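You operate a simulated robot arm through the tools that you are given. There is no shell and no other tool. Be economical: measure what you need, move in short steps, check, and stop when the job is done.

The job below is to be done with a simulated robot arm. You get a single attempt, and the scene is never put back.

Task
Turn both wing nuts on the green frame to snug and shut the seal guard.
Fine: snug is with the wings over the cream fields; heat screen at 20 C, mains locked off; try the outlet jog button first.

It is judged by the outcome, as a careful person would: the job done as asked, and still so three seconds after it is handed in. It fails if anything else is knocked over, pushed out of place, dropped, spilled or broken. A push-on lid holds only when it is set on centred and level and pressed home; a screw cap is set on level and turned clockwise until tight.

Robot
A 7-joint arm with a two-finger parallel gripper, fixed in place. Base frame: the origin is at the foot of the arm, x ahead of it, y to its left, z up. Readings come in mm, rad, newtons and seconds.
Its first joint turns from -1.152 to 1.152 rad. Payload 2.4 kg.
Tool frame: the origin (TCP) lies between the finger pads and is the grasp point; the fingertips stand 30 mm ahead of it; z points along the fingers, y is the line along which they close. Largest opening 94 mm; finger width 28, thickness 10; the body of the gripper, 50 by 96 mm, starts 55 mm behind the TCP.
Orientation is that of the tool frame in the base frame, as a unit quaternion [x, y, z, w]. With the fingers straight down and closing along the base's y, the tool's x points along the base's -x, its y along +y and its z along -z.

Tools
- The arm moves only by the tool drive_tool. Its argument "moves" is a list of rows, each an object (a shift or turn left out is 0, a gripper value left out holds the last) with "linear": the shift along the base's x, y, z in units of 30 mm (1.0 is 30 mm), a list of three; "delta_rot": the turn, a rotation vector about the base's x, y, z in units of 8 degrees (1.0 is 8 degrees), a list of three; "gripper": the closure in counts, from 0 (fully open) to 255 (shut). In form: [{"linear": [tx, ty, tz], "delta_rot": [rx, ry, rz], "gripper": gripper}, ...]. A call has 1 to 10 rows; each row shifts and turns the commanded pose from where the row before left it. A call with a number of a shift or a turn outside -1 to 1 is refused whole. Each row takes 0.2 s and may step no farther than 50 mm and 0.15 rad from the row before; otherwise, or with a gripper value out of range, the whole call is refused. A pose out of reach is approached as far as the arm can. The call stops where the force on the tool passes 90 N (or 10 N more than at its start, if that is more) or the arm is blocked; 0.2 s more then pass. The fingers move at their own pace (about 153 mm/s each) and stop on an object; they squeeze with about 31 N. The grip force told is the motor's: it shows also when the fingers shut on nothing. Time passes only in rows, and 0.2 s behind the last, so rows that do not move let the fingers close. The reply holds the time, the measured pose of the TCP, the force on the tool along the base axes, the opening and the grip force, in the units named above and with some noise.
- Cameras (640 x 400 px; columns grow to the right, rows downward): "scene" is fixed at [54.7, 485.3, 1453.1]; the picture's right is [-0.58, -0.81, 0.00], its down [-0.39, 0.28, -0.88] and it looks along [0.72, -0.51, -0.48] (base axes); focal length 276 px, centre (320, 200). "wrist" rides on the gripper at [-37, 0, -58] in the tool frame; the picture's right is [0.00, -1.00, 0.00], its down [0.97, 0.00, -0.24] and it looks along [0.24, 0.00, 0.97] (tool axes); focal length 218 px, centre (320, 200).
- capture(camera): a new picture of that camera. It takes no simulated time.
- measure_at(camera, pixels): for up to 12 pixels [column, row] of the newest picture of that camera ("zoom" is the newest enlarged one), the place [x, y, z] in the base frame of the surface seen there, good to about 2 mm. It takes no simulated time.
- zoom(camera, box): a new picture of the part [left, top, right, bottom] of that camera's present view, enlarged. It takes no simulated time.
- job_done(): hands the job in; it is judged then, once.

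Keep the steps short. Do not move on a guess: measure, check each grasp and each placing, and mend mistakes. In all there are 80 turns and 54 pictures (those below and enlarged ones count). Leave the gripper open and the arm clear of the work at the hand-in unless told otherwise, and finish with a single line.

The tools are called after "Emit:" as a command line: name --argument value ..., lists and objects as JSON in quotes. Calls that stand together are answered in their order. drive_tool: Moves the arm, as the interface text tells. Its arguments: {"type":"object","properties":{"moves":{"type":"array","items":{"type":"object","properties":{"linear":{"type":"array","items":{"type":"number"}},"delta_rot":{"type":"array","items":{"type":"number"}},"gripper":{"type":"number"}}}}},"required":["moves"]} The other tools are called the same way: capture (camera) takes a picture; measure_at (camera, pixels) gives the place of the surface under pixels of a picture; zoom (camera, box) takes an enlarged picture of a part of a camera's view; job_done () hands the job in.

At the start:

```text
time: 0.0
eef_pos: [410.6, 4.9, 1311.3]
tcp_rot: [-0.001, 1.0, 0.0, -0.001]
contact_force: [-0.8, 0.2, -0.4]
width: 94.0
grasp_force: 0.1
```

scene: 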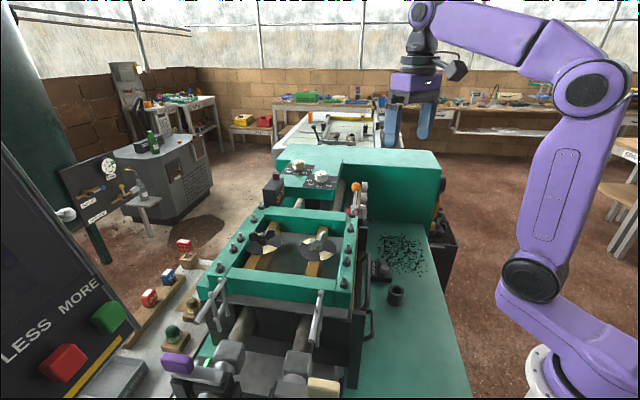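
wrist: 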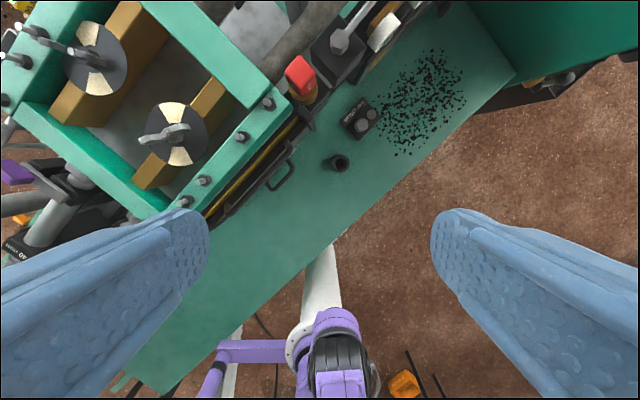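

I see the green frame with two wing nuts, several panels and coloured buttons. I'll zoom in on the frame, the left panel and the buttons to identify everything.

Emit:
zoom --camera "scene" --box '[190, 140, 410, 280]'

Emit:
zoom --camera "scene" --box '[0, 220, 240, 400]'

Emit:
zoom --camera "wrist" --box '[0, 0, 240, 220]'

Emit:
zoom --camera "wrist" --box '[220, 0, 480, 200]'

Emit:
zoom --camera "scene" --box '[40, 120, 180, 250]'

```text
2.86 times, centred on (300, 210) of scene
```

zoom: 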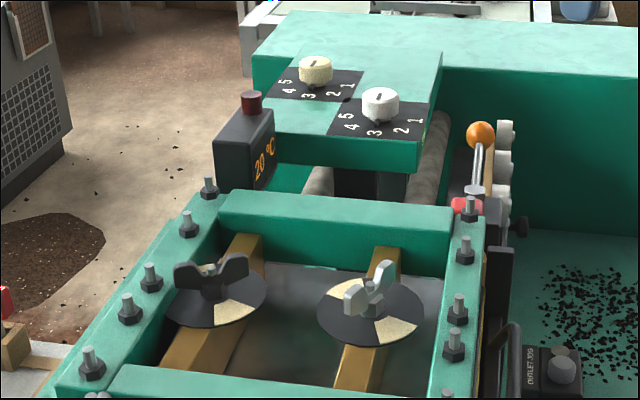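

```text
2.22 times, centred on (120, 310) of scene
```

zoom: 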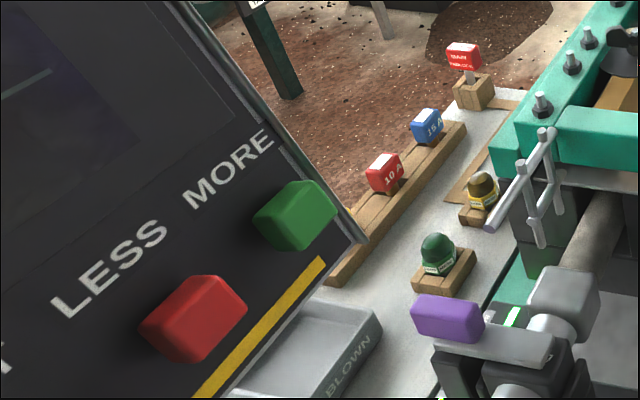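

```text
1.82 times, centred on (120, 110) of wrist
```

zoom: 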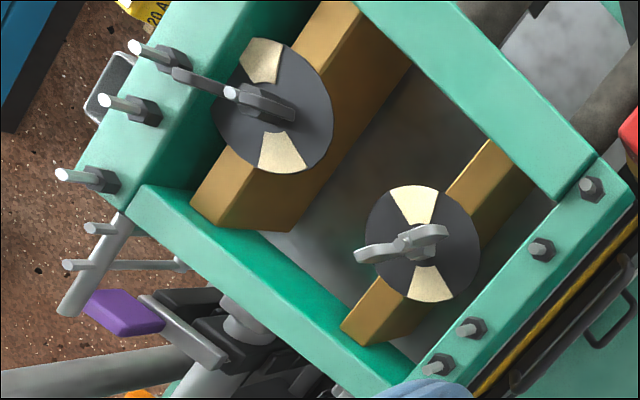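

```text
2.00 times, centred on (350, 100) of wrist
```

zoom: 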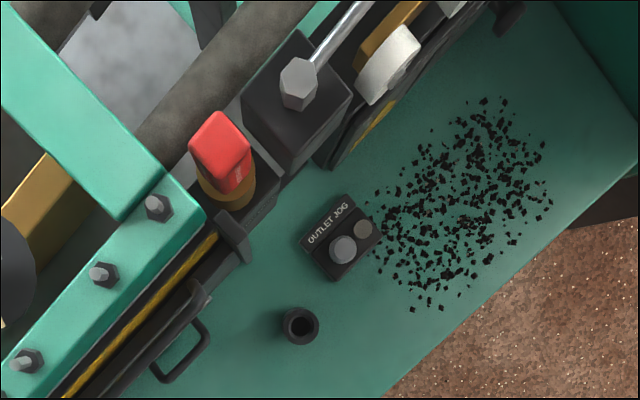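

```text
3.08 times, centred on (110, 185) of scene
```

zoom: 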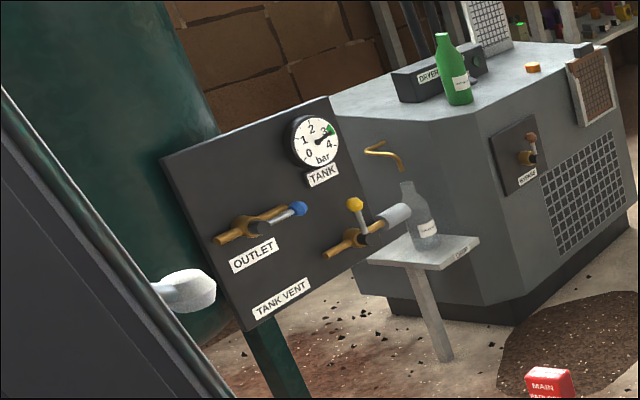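

I'll read the labels: the red "MAIN…" block at (185,245), the red block near the jog box at (365,205), and the lower handles.

Emit:
zoom --camera "scene" --box '[170, 230, 210, 260]'

Emit:
zoom --camera "scene" --box '[340, 170, 410, 310]'

Emit:
zoom --camera "scene" --box '[160, 270, 400, 400]'

Emit:
zoom --camera "wrist" --box '[180, 60, 320, 230]'

```text
13.33 times, centred on (190, 245) of scene
```

zoom: 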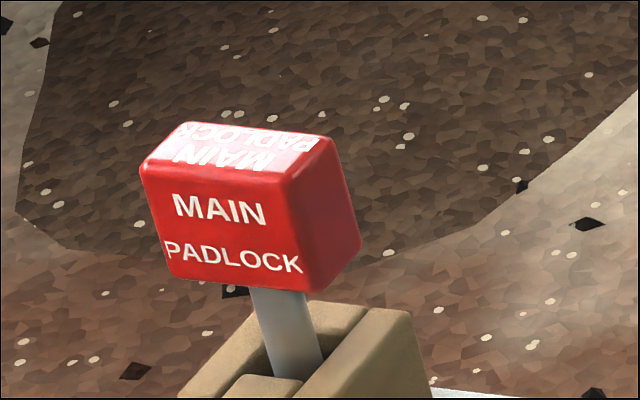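

```text
2.86 times, centred on (375, 240) of scene
```

zoom: 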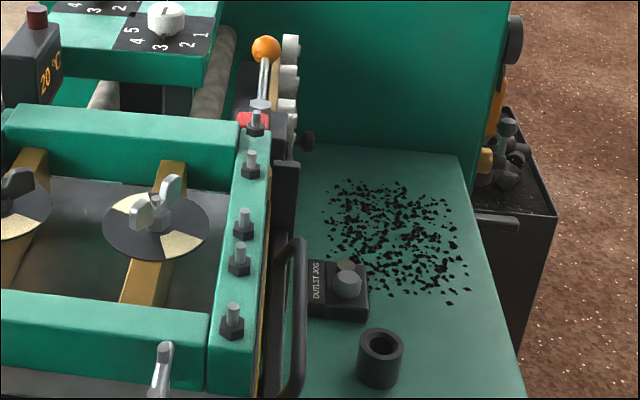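

```text
2.67 times, centred on (280, 335) of scene
```

zoom: 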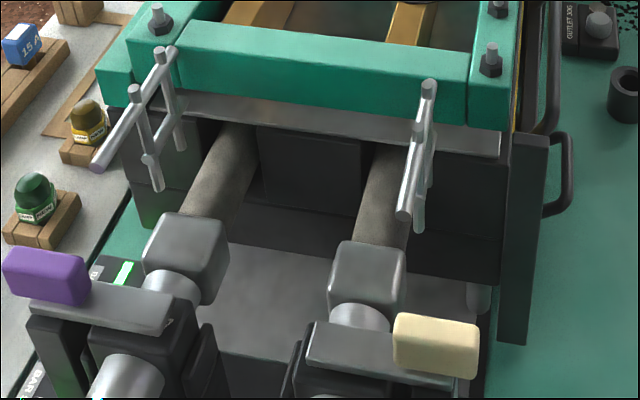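

```text
2.35 times, centred on (250, 145) of wrist
```

zoom: 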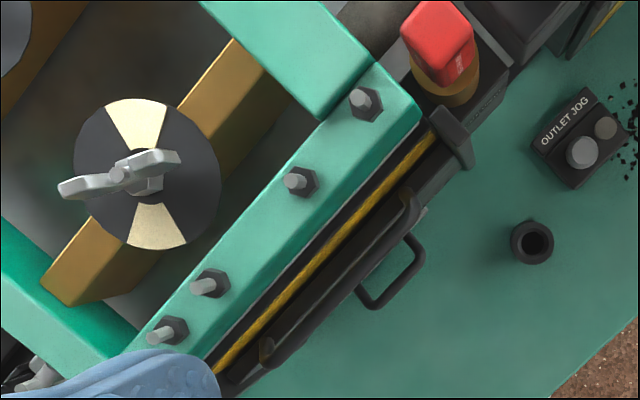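

I'll measure key points in the scene view: nut centres, jog button, red block, and the guard and handle.

Emit:
capture --camera "scene"

Emit:
measure_at --camera "scene" --pixels '[[263, 239], [319, 244], [381, 263], [384, 272], [396, 290], [352, 206], [355, 188], [364, 290], [372, 330], [356, 350], [187, 246], [350, 225]]'

Emit:
measure_at --camera "wrist" --pixels '[[300, 72], [306, 105], [362, 125], [371, 113], [337, 161], [265, 160], [290, 180], [225, 212], [170, 134], [90, 55], [335, 60], [272, 100]]'

```text
42 pictures are left
```

scene: 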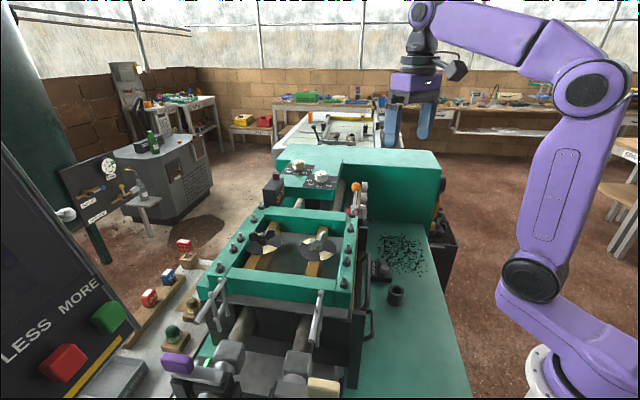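

```text
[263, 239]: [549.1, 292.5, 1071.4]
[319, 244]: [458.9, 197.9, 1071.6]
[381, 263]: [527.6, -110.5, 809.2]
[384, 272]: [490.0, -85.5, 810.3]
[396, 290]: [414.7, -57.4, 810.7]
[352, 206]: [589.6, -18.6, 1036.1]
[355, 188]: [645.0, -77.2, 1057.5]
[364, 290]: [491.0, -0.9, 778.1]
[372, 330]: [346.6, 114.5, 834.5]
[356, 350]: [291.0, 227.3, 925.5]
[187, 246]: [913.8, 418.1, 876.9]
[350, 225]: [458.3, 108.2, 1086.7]
```

```text
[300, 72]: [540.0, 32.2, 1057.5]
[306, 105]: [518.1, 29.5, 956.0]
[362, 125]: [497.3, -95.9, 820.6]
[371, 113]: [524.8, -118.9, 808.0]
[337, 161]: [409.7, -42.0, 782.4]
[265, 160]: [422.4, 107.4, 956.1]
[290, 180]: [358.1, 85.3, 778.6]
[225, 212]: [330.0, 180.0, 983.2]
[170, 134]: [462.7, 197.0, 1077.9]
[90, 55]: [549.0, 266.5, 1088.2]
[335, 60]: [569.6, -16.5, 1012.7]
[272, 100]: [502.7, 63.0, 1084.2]
```

The frame top is at z≈1085 and the jog box at about (495,-95,815). I'll move to about (540,-20,1200) to look closely at the red block, the guard and the jog box.

Emit:
drive_tool --moves '[{"linear": [0.87, -0.17, -0.7]}, {"linear": [0.87, -0.17, -0.7]}, {"linear": [0.87, -0.17, -0.7]}, {"linear": [0.87, -0.17, -0.7]}, {"linear": [0.87, -0.17, -0.7]}]'

Emit:
capture --camera "wrist"

```text
time: 1.2
eef_pos: [541.0, -21.4, 1206.6]
tcp_rot: [-0.001, 1.0, 0.0, 0.0]
contact_force: [0.1, -0.4, -0.5]
width: 93.9
grasp_force: 0.0
```

```text
41 pictures are left
```

wrist: 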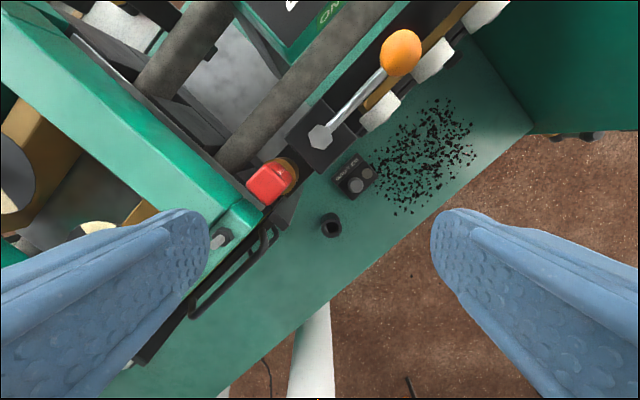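

Emit:
zoom --camera "wrist" --box '[230, 90, 400, 250]'

Emit:
zoom --camera "wrist" --box '[180, 0, 350, 110]'

```text
2.50 times, centred on (315, 170) of wrist
```

zoom: 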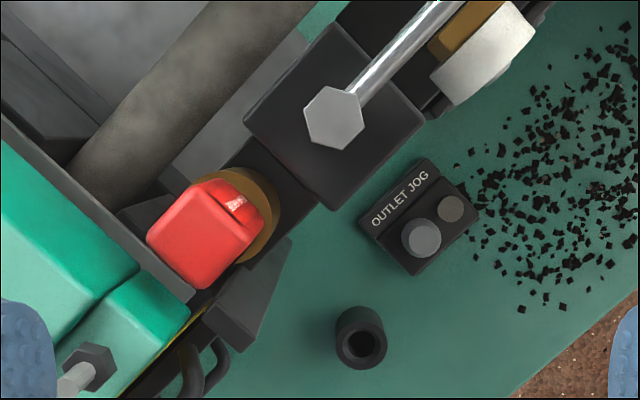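

```text
3.64 times, centred on (265, 55) of wrist
```

zoom: 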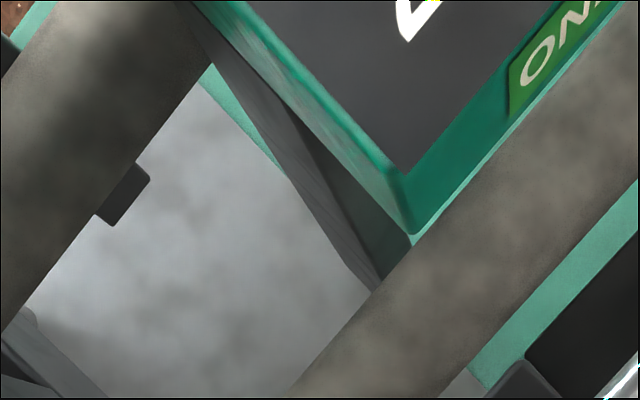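

I need to read the red block's label and understand the isolator, so I'll zoom in with both cameras.

Emit:
zoom --camera "wrist" --box '[265, 150, 315, 200]'

Emit:
zoom --camera "scene" --box '[335, 175, 380, 235]'

Emit:
zoom --camera "scene" --box '[255, 140, 345, 210]'

```text
8.00 times, centred on (290, 175) of wrist
```

zoom: 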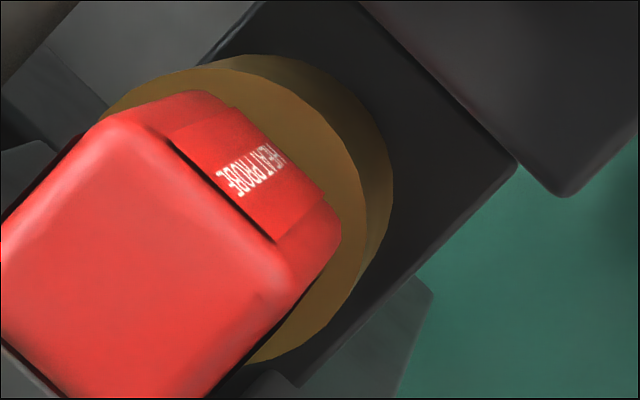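

```text
6.67 times, centred on (358, 205) of scene
```

zoom: 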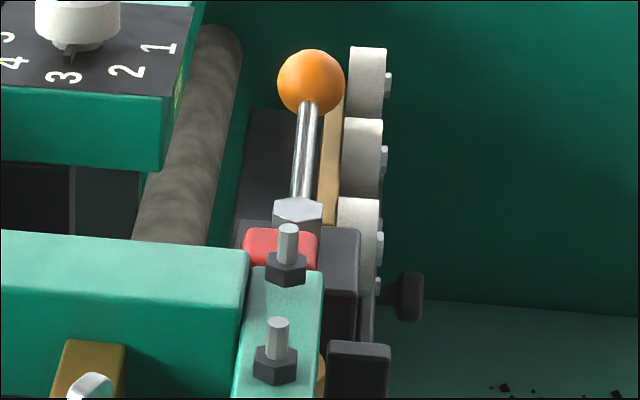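

```text
5.71 times, centred on (300, 175) of scene
```

zoom: 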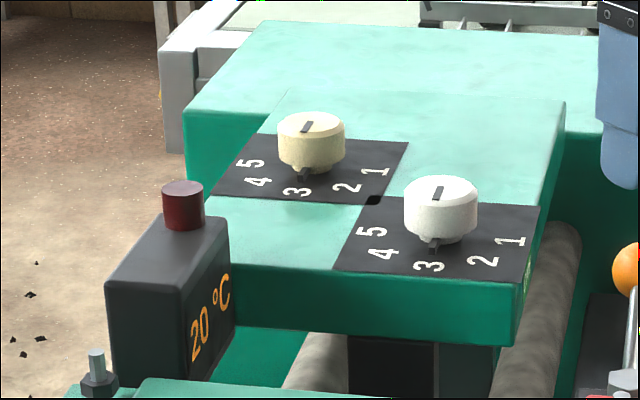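

The red block is the heat probe, and the heat screen reads 20 °C. I'll check the orange/black device at the right end of the machine for the mains isolator.

Emit:
zoom --camera "scene" --box '[415, 165, 475, 255]'

Emit:
zoom --camera "wrist" --box '[320, 140, 390, 210]'

Emit:
measure_at --camera "zoom" --pixels '[[335, 400], [380, 330], [200, 300]]'

Emit:
measure_at --camera "wrist" --pixels '[[355, 186], [367, 174], [345, 173], [270, 183], [273, 235], [240, 275], [195, 312], [220, 238], [401, 52], [331, 224], [319, 135], [280, 210]]'

```text
4.44 times, centred on (445, 210) of scene
```

zoom: 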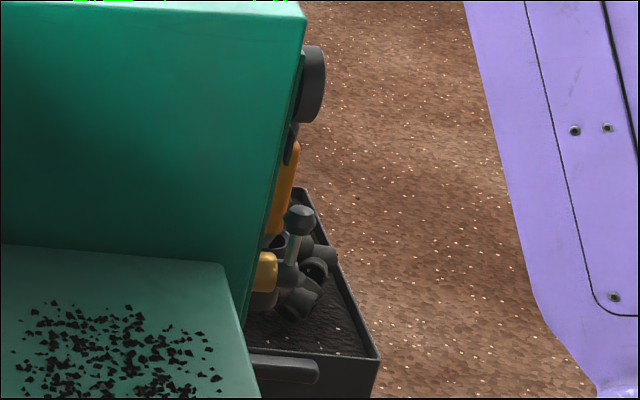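

```text
5.71 times, centred on (355, 175) of wrist
```

zoom: 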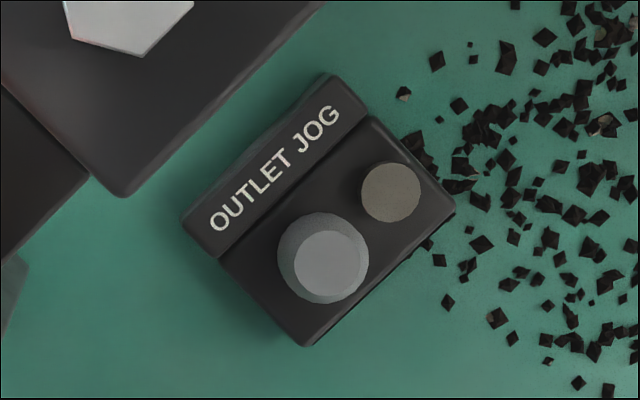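

```text
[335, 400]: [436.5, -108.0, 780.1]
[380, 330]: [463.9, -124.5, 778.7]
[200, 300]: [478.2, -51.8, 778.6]
```

```text
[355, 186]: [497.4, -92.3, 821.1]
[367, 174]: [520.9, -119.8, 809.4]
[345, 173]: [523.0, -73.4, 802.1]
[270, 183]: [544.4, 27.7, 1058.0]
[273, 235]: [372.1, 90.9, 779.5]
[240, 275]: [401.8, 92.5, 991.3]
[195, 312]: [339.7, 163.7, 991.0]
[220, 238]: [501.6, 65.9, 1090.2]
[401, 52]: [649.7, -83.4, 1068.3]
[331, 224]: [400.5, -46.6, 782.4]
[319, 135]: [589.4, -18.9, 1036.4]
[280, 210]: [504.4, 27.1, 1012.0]
```

The jog button is at (497,-92), top z 821, with its lamp beside it. Next I'll check the gripper's shape and the clearance to the black lever block.

Emit:
zoom --camera "scene" --box '[350, 0, 530, 160]'

Emit:
measure_at --camera "wrist" --pixels '[[321, 170], [318, 162], [340, 142], [345, 137], [290, 145], [380, 110], [380, 125], [397, 95], [435, 60], [296, 205]]'

```text
2.50 times, centred on (440, 80) of scene
```

zoom: 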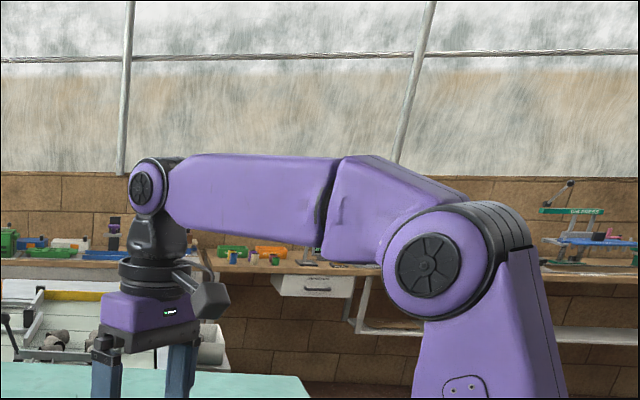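

```text
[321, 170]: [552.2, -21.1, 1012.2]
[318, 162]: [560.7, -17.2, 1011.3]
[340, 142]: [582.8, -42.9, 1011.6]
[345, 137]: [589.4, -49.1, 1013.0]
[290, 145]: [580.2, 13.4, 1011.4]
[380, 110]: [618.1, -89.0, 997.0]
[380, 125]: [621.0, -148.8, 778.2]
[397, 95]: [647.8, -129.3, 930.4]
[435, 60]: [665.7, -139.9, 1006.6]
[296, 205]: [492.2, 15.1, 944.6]
```

Plenty of clearance: the block edge is at v≈375 against the button's v≈286. I'll turn 45°, close the fingers and move above the button, staying high.

Emit:
drive_tool --moves '[{"linear": [-0.243, -0.394, 0], "delta_rot": [0, 0, 0.94], "gripper": 255}, {"linear": [-0.243, -0.394, 0], "delta_rot": [0, 0, 0.94]}, {"linear": [-0.243, -0.394, 0], "delta_rot": [0, 0, 0.94]}, {"linear": [-0.243, -0.394, 0], "delta_rot": [0, 0, 0.94]}, {"linear": [-0.243, -0.394, 0], "delta_rot": [0, 0, 0.94]}, {"linear": [-0.243, -0.394, 0], "delta_rot": [0, 0, 0.94]}, {"linear": [0, 0, -1]}, {"linear": [0, 0, -1]}, {"linear": [0, 0, -1]}]'

Emit:
capture --camera "wrist"

Emit:
capture --camera "scene"

```text
time: 3.2
eef_pos: [498.0, -91.7, 1118.1]
tcp_rot: [-0.385, 0.923, 0.001, 0.0]
contact_force: [-0.3, 0.3, 0.2]
width: 0.0
grasp_force: 31.0
```

```text
32 pictures are left
```

wrist: 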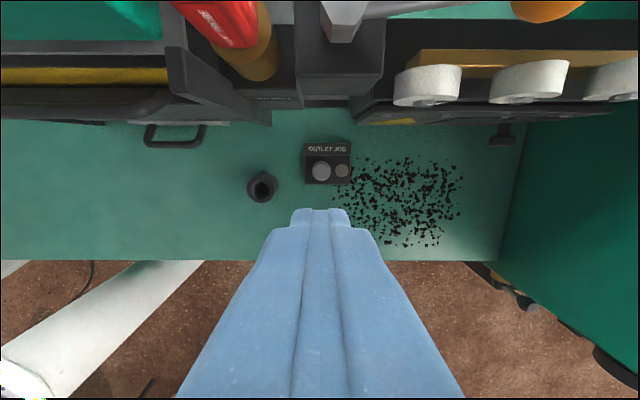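

```text
31 pictures are left
```

scene: 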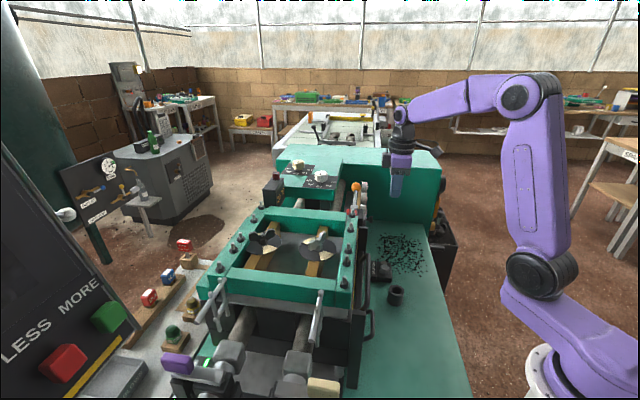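

I'm above the button with clear space, so I'll descend to about 15 mm above it.

Emit:
drive_tool --moves '[{"linear": [0, 0, -1]}, {"linear": [0, 0, -1]}, {"linear": [0, 0, -1]}, {"linear": [0, 0, -1]}, {"linear": [0, 0, -1]}, {"linear": [0, 0, -1]}, {"linear": [0, 0, -1]}, {"linear": [0, 0, -1]}, {"linear": [0, 0, -0.4]}]'

Emit:
capture --camera "wrist"

```text
time: 5.2
eef_pos: [499.6, -90.9, 864.0]
tcp_rot: [-0.385, 0.923, 0.0, 0.0]
contact_force: [-0.1, 0.9, -0.6]
width: 0.0
grasp_force: 30.5
```

```text
30 pictures are left
```

wrist: 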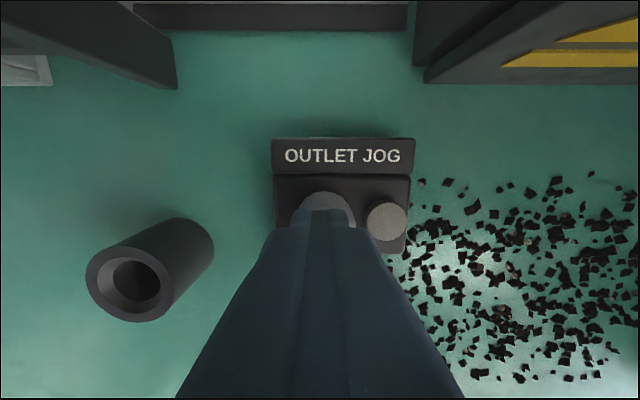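

The fingertips are about 13 mm above the button, so I'll press in small steps.

Emit:
drive_tool --moves '[{"linear": [-0.06, -0.03, -0.2]}, {"linear": [0, 0, -0.15]}, {"linear": [0, 0, -0.12]}, {"linear": [0, 0, -0.1]}]'

Emit:
capture --camera "wrist"

```text
time: 6.2
eef_pos: [498.1, -91.2, 848.6]
tcp_rot: [-0.384, 0.924, 0.0, 0.0]
contact_force: [0.0, 0.6, 2.9]
width: 0.2
grasp_force: 30.5
```

```text
29 pictures are left
```

wrist: 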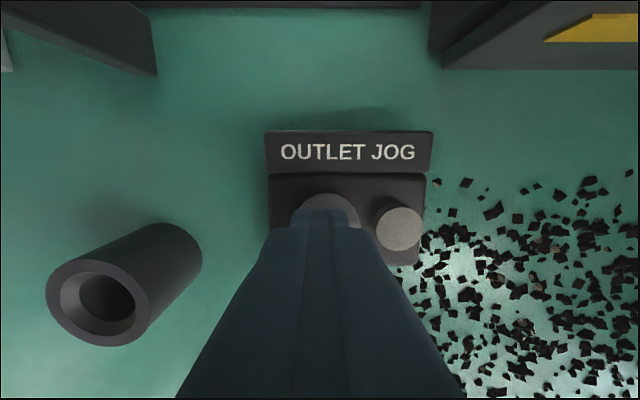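

A light contact force of 2.9 N; I'll press further in small steps.

Emit:
drive_tool --moves '[{"linear": [0, 0, -0.1]}, {"linear": [0, 0, -0.1]}, {"linear": [0, 0, 0]}]'

Emit:
capture --camera "wrist"

```text
time: 7.0
eef_pos: [497.0, -92.2, 843.9]
tcp_rot: [-0.385, 0.923, 0.0, 0.0]
contact_force: [-5.2, -0.6, 23.9]
width: 0.0
grasp_force: 30.7
```

```text
28 pictures are left
```

wrist: 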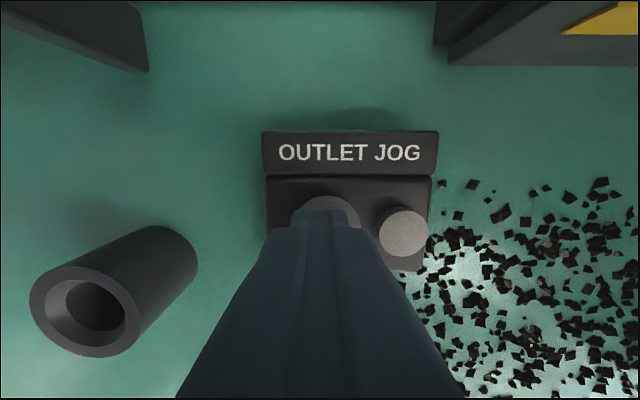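

The button bottomed out at 24 N. The lamp stayed dark and nothing moved, so the machine is dead. I'll retract up, then move along the machine side to look at the guard.

Emit:
drive_tool --moves '[{"linear": [0, 0, 1]}, {"linear": [0, 0, 1]}, {"linear": [0, 0, 1]}, {"linear": [0, 0, 1]}, {"linear": [0, 0, 1]}, {"linear": [0, 0, 1]}, {"linear": [0, 0, 1]}, {"linear": [0, 0, 1]}]'

Emit:
drive_tool --moves '[{"linear": [-0.99, 0.7, 0]}, {"linear": [-0.99, 0.7, 0]}, {"linear": [-0.99, 0.7, 0]}, {"linear": [-0.99, 0.7, 0]}, {"linear": [-0.99, 0.7, 0]}]'

Emit:
capture --camera "wrist"

Emit:
zoom --camera "scene" --box '[320, 180, 420, 400]'

```text
time: 8.8
eef_pos: [496.5, -92.3, 1082.2]
tcp_rot: [-0.384, 0.923, 0.0, 0.0]
contact_force: [1.0, 0.2, -0.2]
width: 0.0
grasp_force: 30.9
```

```text
time: 10.0
eef_pos: [348.3, 13.0, 1082.0]
tcp_rot: [-0.383, 0.924, 0.001, 0.0]
contact_force: [-0.5, 0.0, -1.2]
width: 0.0
grasp_force: 31.2
```

```text
27 pictures are left
```

wrist: 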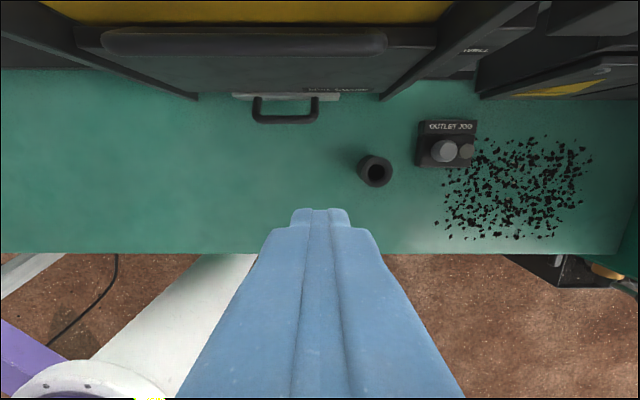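

```text
1.82 times, centred on (370, 290) of scene
```

zoom: 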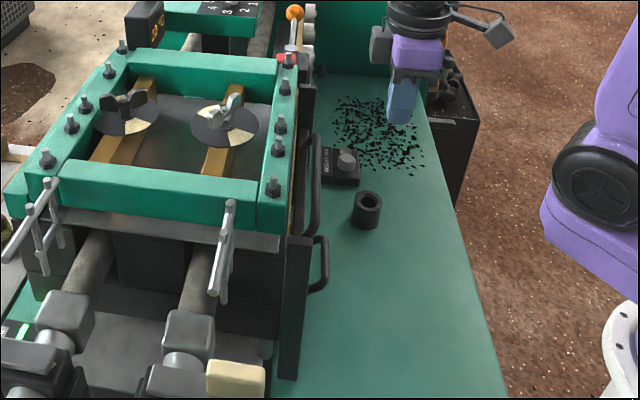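

I can now see the guard plate between two vertical rails with a bar handle, plus a small D-handle below it and a label. I'll zoom in.

Emit:
zoom --camera "wrist" --box '[60, 0, 260, 125]'

Emit:
zoom --camera "wrist" --box '[220, 0, 420, 125]'

Emit:
measure_at --camera "wrist" --pixels '[[110, 42], [245, 43], [380, 43], [250, 75], [335, 88], [285, 122], [257, 105], [315, 105], [285, 97], [195, 97], [385, 97], [250, 12]]'

```text
3.20 times, centred on (160, 62) of wrist
```

zoom: 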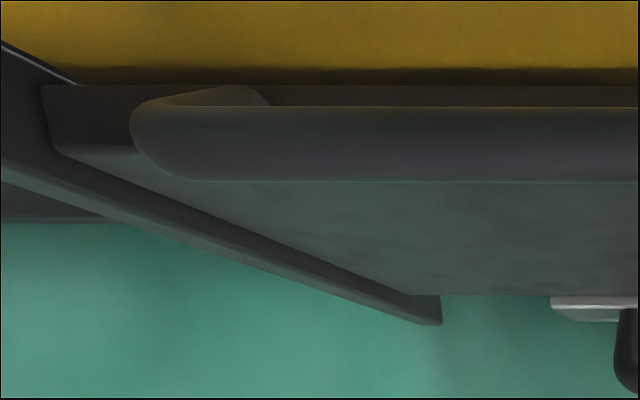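

```text
3.20 times, centred on (320, 62) of wrist
```

zoom: 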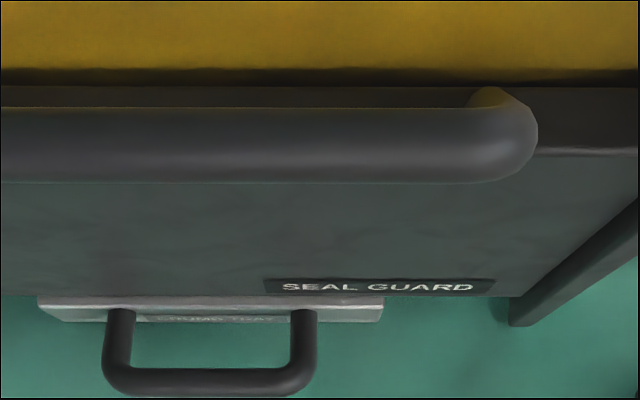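

```text
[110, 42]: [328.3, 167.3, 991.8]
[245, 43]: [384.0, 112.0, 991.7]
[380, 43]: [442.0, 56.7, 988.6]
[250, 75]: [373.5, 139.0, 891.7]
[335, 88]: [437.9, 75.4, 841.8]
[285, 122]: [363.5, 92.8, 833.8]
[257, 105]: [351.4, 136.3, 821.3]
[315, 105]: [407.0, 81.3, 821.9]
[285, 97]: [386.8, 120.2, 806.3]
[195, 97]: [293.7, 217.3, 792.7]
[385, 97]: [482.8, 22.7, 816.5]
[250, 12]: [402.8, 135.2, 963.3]
```

The plate is labelled "SEAL GUARD" and runs in rails; the small handle below is a crumb tray. I need a side-on view to see which way it shuts, so I'll back off and tilt the tool toward the machine.

Emit:
drive_tool --moves '[{"linear": [-0.2, -0.2, 0], "delta_rot": [0.7, -0.7, 0]}, {"linear": [-0.2, -0.2, 0], "delta_rot": [0.7, -0.7, 0]}, {"linear": [-0.2, -0.2, 0], "delta_rot": [0.7, -0.7, 0]}, {"linear": [-0.2, -0.2, -0.3], "delta_rot": [0.7, -0.7, 0]}, {"linear": [-0.2, -0.2, -0.3], "delta_rot": [0.7, -0.7, 0]}, {"linear": [-0.2, -0.2, -0.3], "delta_rot": [0.7, -0.7, 0]}]'

Emit:
capture --camera "wrist"

```text
time: 11.4
eef_pos: [355.0, -24.2, 1075.6]
tcp_rot: [-0.351, 0.845, 0.154, 0.372]
contact_force: [0.4, -0.5, -0.4]
width: 0.0
grasp_force: 30.6
out of reach, approached as far as the arm can: row 5, 6
```

```text
23 pictures are left
```

wrist: 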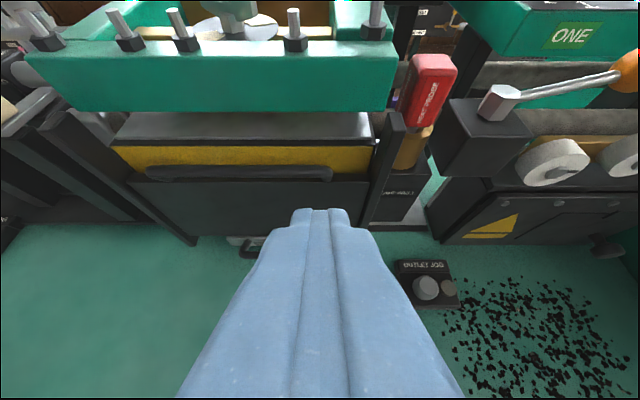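

Now it's clear: the guard has slid down and left the yellow seal exposed above it. I'll zoom in and measure.

Emit:
zoom --camera "wrist" --box '[100, 100, 440, 270]'

Emit:
measure_at --camera "wrist" --pixels '[[155, 173], [240, 172], [325, 172], [250, 158], [250, 149], [250, 130], [240, 184], [52, 118], [392, 118], [240, 166], [150, 183], [200, 215]]'

```text
1.88 times, centred on (270, 185) of wrist
```

zoom: 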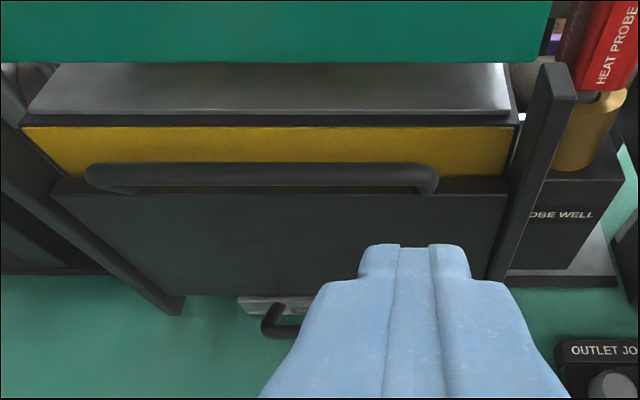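

```text
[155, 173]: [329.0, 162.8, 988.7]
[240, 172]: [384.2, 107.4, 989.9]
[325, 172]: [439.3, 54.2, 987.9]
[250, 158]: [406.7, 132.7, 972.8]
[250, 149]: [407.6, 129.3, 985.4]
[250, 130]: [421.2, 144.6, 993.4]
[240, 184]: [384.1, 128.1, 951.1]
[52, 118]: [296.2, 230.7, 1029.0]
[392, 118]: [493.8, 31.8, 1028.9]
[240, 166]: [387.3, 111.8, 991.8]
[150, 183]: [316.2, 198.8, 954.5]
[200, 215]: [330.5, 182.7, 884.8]
```

So the guard shuts upward: the plate top is at z≈956, the seal runs to z≈987, and the bar is at about z 982, v 347. Nuts first, as listed. I'll level the tool, rise, and go above the near nut at about (461,197).

Emit:
drive_tool --moves '[{"linear": [0, 0, 0.6], "delta_rot": [-0.7, 0.7, 0]}, {"linear": [0, 0, 0.6], "delta_rot": [-0.7, 0.7, 0]}, {"linear": [0, 0, 0.6], "delta_rot": [-0.7, 0.7, 0]}, {"linear": [0, 0, 0.6], "delta_rot": [-0.7, 0.7, 0]}, {"linear": [0, 0, 0.6], "delta_rot": [-0.7, 0.7, 0]}, {"linear": [0, 0, 0.6], "delta_rot": [-0.7, 0.7, 0]}]'

Emit:
drive_tool --moves '[{"linear": [0.44, 0.92, 0], "gripper": 0}, {"linear": [0.44, 0.92, 0]}, {"linear": [0.44, 0.92, 0]}, {"linear": [0.44, 0.92, 0]}, {"linear": [0.44, 0.92, 0]}, {"linear": [0.44, 0.92, 0]}, {"linear": [0.44, 0.92, 0]}, {"linear": [0.44, 0.92, 0]}]'

Emit:
capture --camera "wrist"

```text
time: 12.8
eef_pos: [353.8, -23.6, 1184.4]
tcp_rot: [-0.384, 0.923, -0.001, -0.001]
contact_force: [0.2, 0.3, -0.2]
width: 0.0
grasp_force: 31.3
```

```text
time: 14.6
eef_pos: [459.8, 198.4, 1184.9]
tcp_rot: [-0.383, 0.924, 0.0, 0.0]
contact_force: [0.4, 0.3, -0.5]
width: 93.9
grasp_force: 0.2
```

```text
21 pictures are left
```

wrist: 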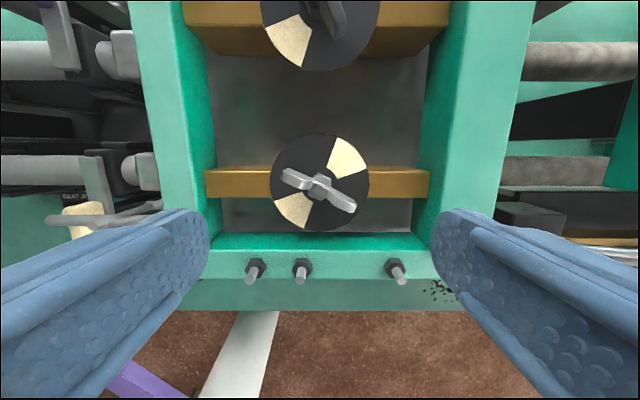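

Near nut is centred at (319,186). Wings run about −27°, cream fields about +46°, so it needs about 107° clockwise. I'll zoom and measure.

Emit:
zoom --camera "wrist" --box '[255, 125, 385, 240]'

Emit:
measure_at --camera "wrist" --pixels '[[319, 186], [290, 178], [348, 206], [348, 158], [293, 210], [280, 190], [345, 180], [319, 225], [320, 142], [215, 160], [430, 160], [320, 275]]'

```text
3.48 times, centred on (320, 182) of wrist
```

zoom: 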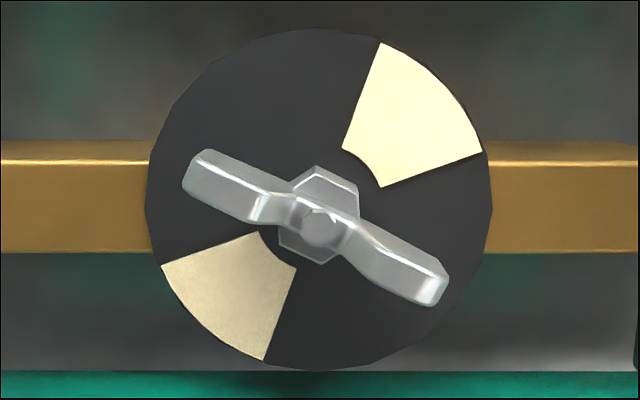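

```text
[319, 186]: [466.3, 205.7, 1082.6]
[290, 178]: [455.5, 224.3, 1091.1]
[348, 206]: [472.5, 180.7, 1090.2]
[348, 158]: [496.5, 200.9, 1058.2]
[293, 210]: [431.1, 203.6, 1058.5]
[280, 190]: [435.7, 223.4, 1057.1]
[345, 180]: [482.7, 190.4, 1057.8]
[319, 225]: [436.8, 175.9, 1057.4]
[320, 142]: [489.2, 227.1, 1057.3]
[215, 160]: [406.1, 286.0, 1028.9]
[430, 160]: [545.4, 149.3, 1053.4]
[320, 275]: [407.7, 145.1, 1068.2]
```

Nut axis is about (463,201.5), wing tops z 1091 and disc z 1057. Base-frame wing angle is −69° against −2° for the fields, so about 114° clockwise. I'll check the hub height to choose a grip depth.

Emit:
measure_at --camera "zoom" --pixels '[[325, 180], [345, 200], [300, 248], [320, 262], [320, 230], [290, 208], [350, 235], [260, 195], [385, 250], [210, 170], [430, 285]]'

```text
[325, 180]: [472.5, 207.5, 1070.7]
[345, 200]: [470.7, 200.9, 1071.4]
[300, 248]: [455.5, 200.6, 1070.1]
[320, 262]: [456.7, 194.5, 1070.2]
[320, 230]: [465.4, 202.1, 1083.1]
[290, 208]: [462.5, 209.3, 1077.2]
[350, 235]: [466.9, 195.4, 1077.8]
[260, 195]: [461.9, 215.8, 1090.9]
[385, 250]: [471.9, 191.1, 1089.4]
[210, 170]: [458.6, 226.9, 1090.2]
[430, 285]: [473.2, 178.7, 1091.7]
```

Hub top is z 1071 and the wings are clear above 1077. I'll turn +64° so the fingers straddle the wings, partly close, and centre on (464.5,202.2).

Emit:
drive_tool --moves '[{"linear": [0.08, 0.065, 0], "delta_rot": [0, 0, 1], "gripper": 146}, {"linear": [0.08, 0.065, 0], "delta_rot": [0, 0, 1]}, {"delta_rot": [0, 0, 1]}, {"delta_rot": [0, 0, 1]}, {"delta_rot": [0, 0, 1]}, {"delta_rot": [0, 0, 1]}, {"delta_rot": [0, 0, 1]}, {"delta_rot": [0, 0, 1]}, {}]'

Emit:
capture --camera "wrist"

```text
time: 16.6
eef_pos: [465.6, 201.6, 1184.5]
tcp_rot: [0.816, -0.579, -0.001, 0.0]
contact_force: [-0.7, -0.5, 1.1]
width: 40.3
grasp_force: 0.1
```

```text
19 pictures are left
```

wrist: 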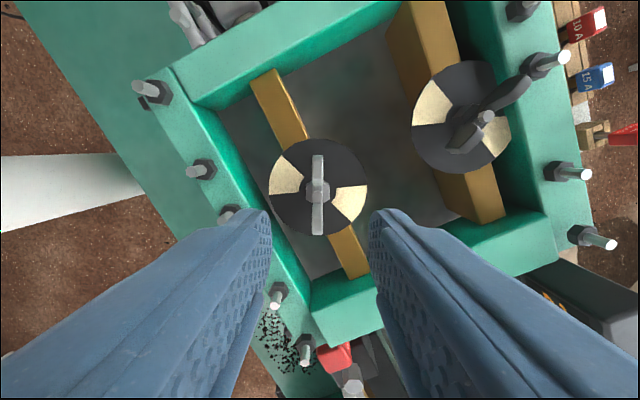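

The wings line up with the fingers and are centred. I'll descend to TCP z 1104 and close.

Emit:
drive_tool --moves '[{"linear": [0, 0, -1]}, {"linear": [0, 0, -1]}, {"linear": [0, 0, -0.5]}, {"linear": [0, 0, -0.18]}, {}, {"gripper": 255}, {}, {}]'

Emit:
capture --camera "wrist"

```text
time: 18.4
eef_pos: [463.4, 201.5, 1103.9]
tcp_rot: [0.815, -0.579, -0.001, 0.003]
contact_force: [-19.3, -6.1, 4.5]
width: 8.1
grasp_force: 41.8
```

```text
18 pictures are left
```

wrist: 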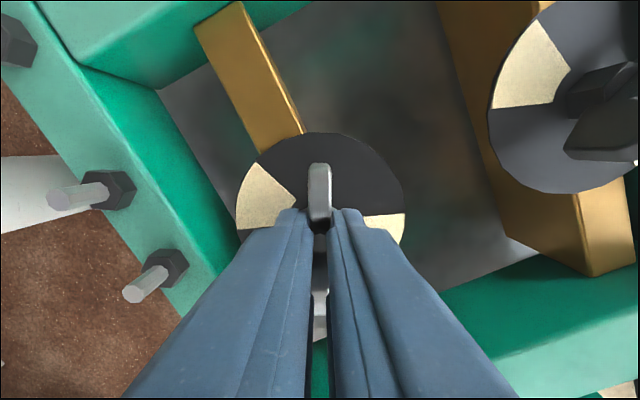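

Gripped at 8 mm with a 20 N side load, so I'm about 1 mm off-centre. I'll correct that and turn the first 40° clockwise.

Emit:
drive_tool --moves '[{"linear": [-0.05, -0.017, 0]}, {"delta_rot": [0, 0, -1]}, {"delta_rot": [0, 0, -1]}, {"delta_rot": [0, 0, -1]}, {"delta_rot": [0, 0, -1]}, {"delta_rot": [0, 0, -1]}]'

```text
time: 19.8
eef_pos: [462.4, 201.5, 1102.9]
tcp_rot: [-0.567, 0.823, 0.0, 0.0]
contact_force: [-12.6, -0.9, 6.5]
width: 8.1
grasp_force: 42.0
```

Turned 40° with the grip holding. I'll trim slightly and continue.

Emit:
drive_tool --moves '[{"linear": [-0.02, 0, 0], "delta_rot": [0, 0, -1]}, {"linear": [-0.01, 0, 0], "delta_rot": [0, 0, -1]}, {"delta_rot": [0, 0, -1]}, {"delta_rot": [0, 0, -1]}, {"delta_rot": [0, 0, -1]}, {"delta_rot": [0, 0, -1]}]'

Emit:
capture --camera "wrist"

```text
time: 21.2
eef_pos: [463.5, 201.1, 1103.8]
tcp_rot: [-0.182, 0.983, 0.0, 0.0]
contact_force: [-1.6, 5.0, -1.0]
width: 8.0
grasp_force: 42.0
```

```text
17 pictures are left
```

wrist: 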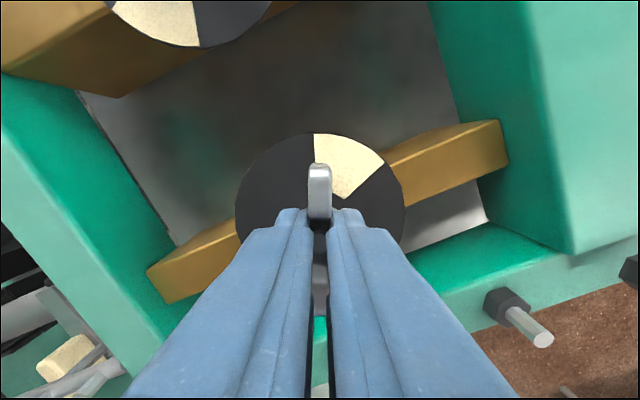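

The wing is at the field's edge, with about 23° left to its centre.

Emit:
drive_tool --moves '[{"delta_rot": [0, 0, -1]}, {"delta_rot": [0, 0, -1]}, {"delta_rot": [0, 0, -0.9]}, {}]'

Emit:
capture --camera "wrist"

```text
time: 22.2
eef_pos: [462.7, 201.4, 1102.9]
tcp_rot: [0.018, 1.0, -0.001, 0.0]
contact_force: [-1.2, 4.6, -3.4]
width: 8.0
grasp_force: 41.1
```

```text
16 pictures are left
```

wrist: 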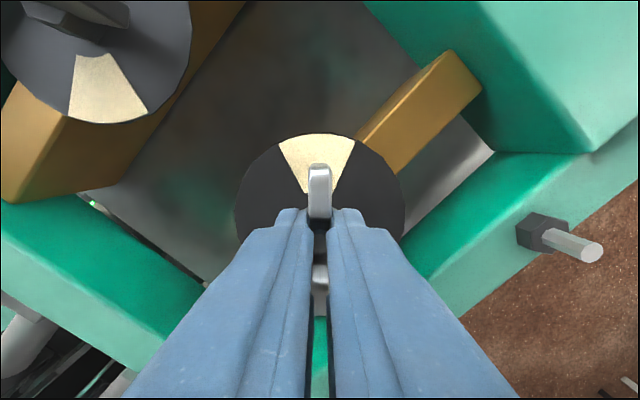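

The near nut's wing is centred on the cream field. I'll release, rise and go over the far nut.

Emit:
drive_tool --moves '[{"gripper": 146}, {}, {"linear": [0, 0, 0.5]}, {"linear": [0, 0, 1]}, {"linear": [0, 0, 1]}, {"linear": [0, 0, 0.4]}, {"linear": [0.72, 0.68, 0]}, {"linear": [0.72, 0.68, 0]}, {"linear": [0.72, 0.68, 0]}, {"linear": [0.72, 0.68, 0]}]'

Emit:
capture --camera "wrist"

```text
time: 24.4
eef_pos: [548.1, 283.5, 1190.0]
tcp_rot: [0.017, 1.0, -0.001, 0.0]
contact_force: [0.0, 0.4, 0.8]
width: 40.1
grasp_force: 0.1
```

```text
15 pictures are left
```

wrist: 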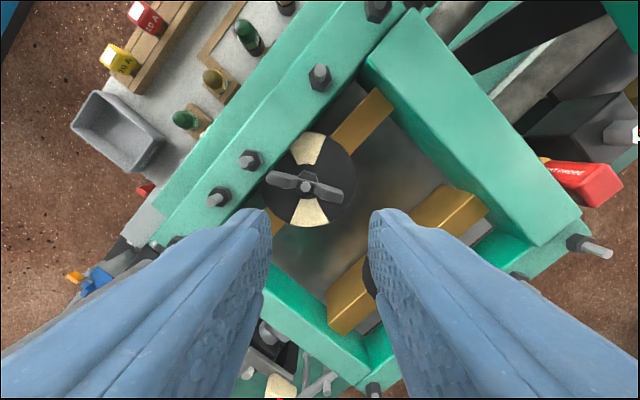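

Emit:
zoom --camera "wrist" --box '[235, 120, 375, 240]'

Emit:
measure_at --camera "zoom" --pixels '[[160, 270], [470, 305], [310, 290], [330, 230], [320, 345], [260, 270], [390, 310], [335, 90], [340, 430], [330, 265], [200, 260], [420, 300]]'

```text
3.33 times, centred on (305, 180) of wrist
```

zoom: 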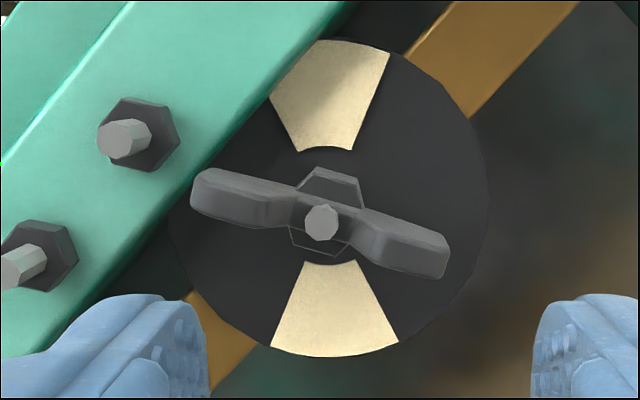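

```text
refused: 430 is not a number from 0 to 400
```

Emit:
measure_at --camera "zoom" --pixels '[[205, 190], [435, 260], [330, 180], [345, 195], [305, 245], [321, 222], [280, 205], [375, 230], [335, 90], [335, 310], [130, 140], [195, 240]]'

```text
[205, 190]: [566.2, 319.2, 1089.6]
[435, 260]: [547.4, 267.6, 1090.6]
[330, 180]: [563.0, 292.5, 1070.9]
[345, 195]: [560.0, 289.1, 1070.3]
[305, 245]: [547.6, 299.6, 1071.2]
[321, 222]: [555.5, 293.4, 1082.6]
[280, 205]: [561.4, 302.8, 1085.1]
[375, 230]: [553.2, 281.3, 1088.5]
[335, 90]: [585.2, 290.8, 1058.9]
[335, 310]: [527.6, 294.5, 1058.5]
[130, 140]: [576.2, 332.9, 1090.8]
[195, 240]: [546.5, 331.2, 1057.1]
```

Far nut axis is about (556,293), wings at base angle 70° and fields at −3°, so 72° clockwise. Heights match the near nut. I'll turn +72° to straddle the wings and centre.

Emit:
drive_tool --moves '[{"linear": [0.13, 0.15, 0], "delta_rot": [0, 0, 1]}, {"linear": [0.13, 0.16, 0], "delta_rot": [0, 0, 1]}, {"delta_rot": [0, 0, 1]}, {"delta_rot": [0, 0, 1]}, {"delta_rot": [0, 0, 1]}, {"delta_rot": [0, 0, 1]}, {"delta_rot": [0, 0, 1]}, {"delta_rot": [0, 0, 1]}, {"delta_rot": [0, 0, 1]}, {}]'

Emit:
capture --camera "wrist"

```text
time: 26.6
eef_pos: [555.9, 292.9, 1190.4]
tcp_rot: [-0.575, 0.818, 0.0, 0.0]
contact_force: [0.8, 0.4, 0.5]
width: 40.2
grasp_force: 0.1
```

```text
13 pictures are left
```

wrist: 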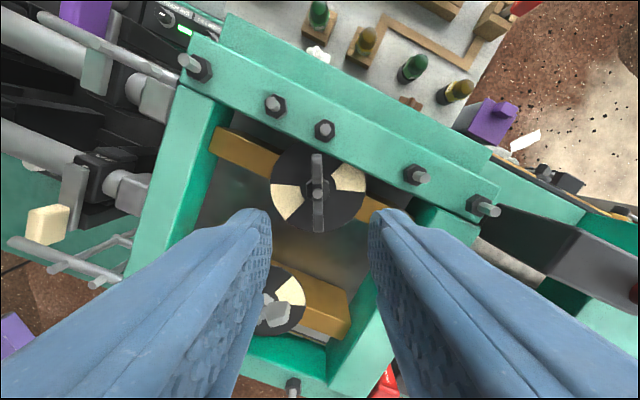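

Aligned. I'll descend to z 1104 and close.

Emit:
drive_tool --moves '[{"linear": [-0.03, 0, -1]}, {"linear": [0, 0, -1]}, {"linear": [0, 0, -0.6]}, {"linear": [0, 0, -0.28]}, {}, {"gripper": 255}, {}, {}]'

Emit:
capture --camera "wrist"

```text
time: 28.4
eef_pos: [554.6, 293.5, 1104.5]
tcp_rot: [-0.574, 0.819, 0.0, -0.002]
contact_force: [-10.6, -0.2, -1.1]
width: 8.2
grasp_force: 41.9
```

```text
12 pictures are left
```

wrist: 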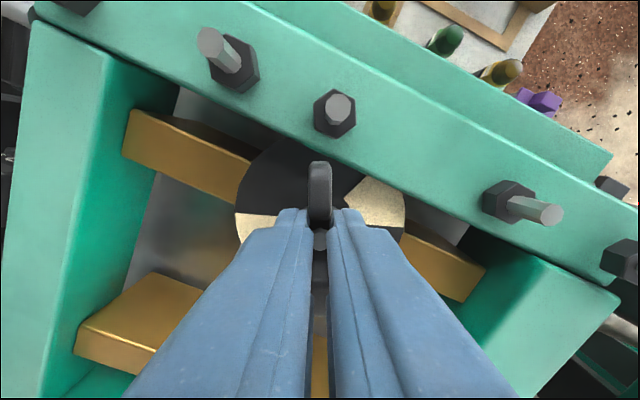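

Gripped at 8.2 mm. I'll turn clockwise 48° first, with a small centring correction.

Emit:
drive_tool --moves '[{"linear": [-0.03, 0, 0], "delta_rot": [0, 0, -1]}, {"delta_rot": [0, 0, -1]}, {"delta_rot": [0, 0, -1]}, {"delta_rot": [0, 0, -1]}, {"delta_rot": [0, 0, -1]}, {"delta_rot": [0, 0, -1]}]'

Emit:
drive_tool --moves '[{"delta_rot": [0, 0, -1]}, {"delta_rot": [0, 0, -1]}, {"delta_rot": [0, 0, -1]}, {}]'

Emit:
capture --camera "wrist"

```text
time: 29.8
eef_pos: [555.2, 292.7, 1105.1]
tcp_rot: [-0.193, 0.981, 0.001, 0.001]
contact_force: [-9.0, 3.4, -3.9]
width: 18.7
grasp_force: 44.2
```

```text
time: 30.8
eef_pos: [555.1, 293.1, 1105.2]
tcp_rot: [0.012, 1.0, 0.0, 0.0]
contact_force: [-4.6, 4.2, -2.4]
width: 39.3
grasp_force: 46.5
```

```text
11 pictures are left
```

wrist: 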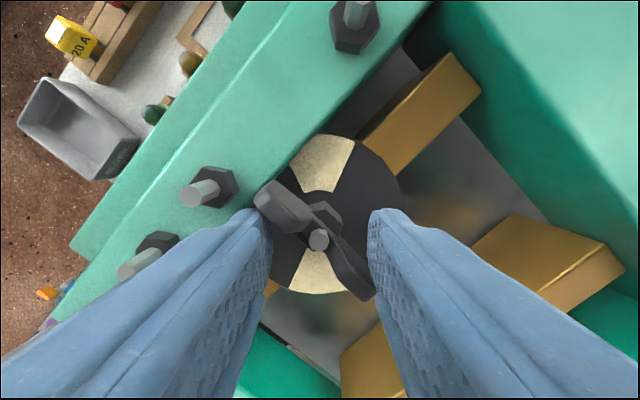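

The grip slipped: the nut turned only about 25° and the fingers spread to 39 mm. I'll open to take the load off, then see whether the wing hit something or is just stiff.

Emit:
drive_tool --moves '[{"gripper": 120}, {}, {"linear": [0, 0, 1]}, {"linear": [0, 0, 1]}, {"linear": [0, 0, 0.8]}]'

Emit:
zoom --camera "wrist" --box '[235, 110, 395, 240]'

Emit:
measure_at --camera "zoom" --pixels '[[320, 200], [250, 150], [400, 290], [220, 130], [200, 180], [260, 90], [150, 200], [330, 110], [340, 330]]'

```text
time: 32.0
eef_pos: [554.1, 291.0, 1188.2]
tcp_rot: [0.019, 1.0, 0.0, 0.001]
contact_force: [-0.2, -0.6, -0.2]
width: 49.8
grasp_force: 0.0
```

```text
3.08 times, centred on (315, 175) of wrist
```

zoom: 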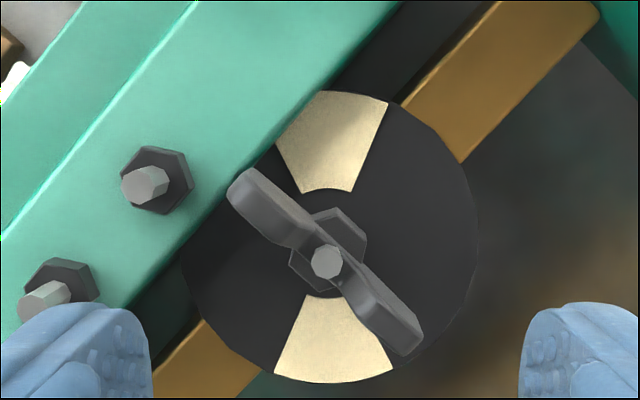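

```text
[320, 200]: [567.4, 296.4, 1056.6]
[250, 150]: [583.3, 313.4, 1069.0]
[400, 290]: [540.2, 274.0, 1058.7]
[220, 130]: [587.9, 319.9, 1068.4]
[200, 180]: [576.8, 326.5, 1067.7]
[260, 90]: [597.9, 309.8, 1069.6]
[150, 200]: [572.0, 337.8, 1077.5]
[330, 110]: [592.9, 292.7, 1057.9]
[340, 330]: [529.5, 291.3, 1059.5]
```

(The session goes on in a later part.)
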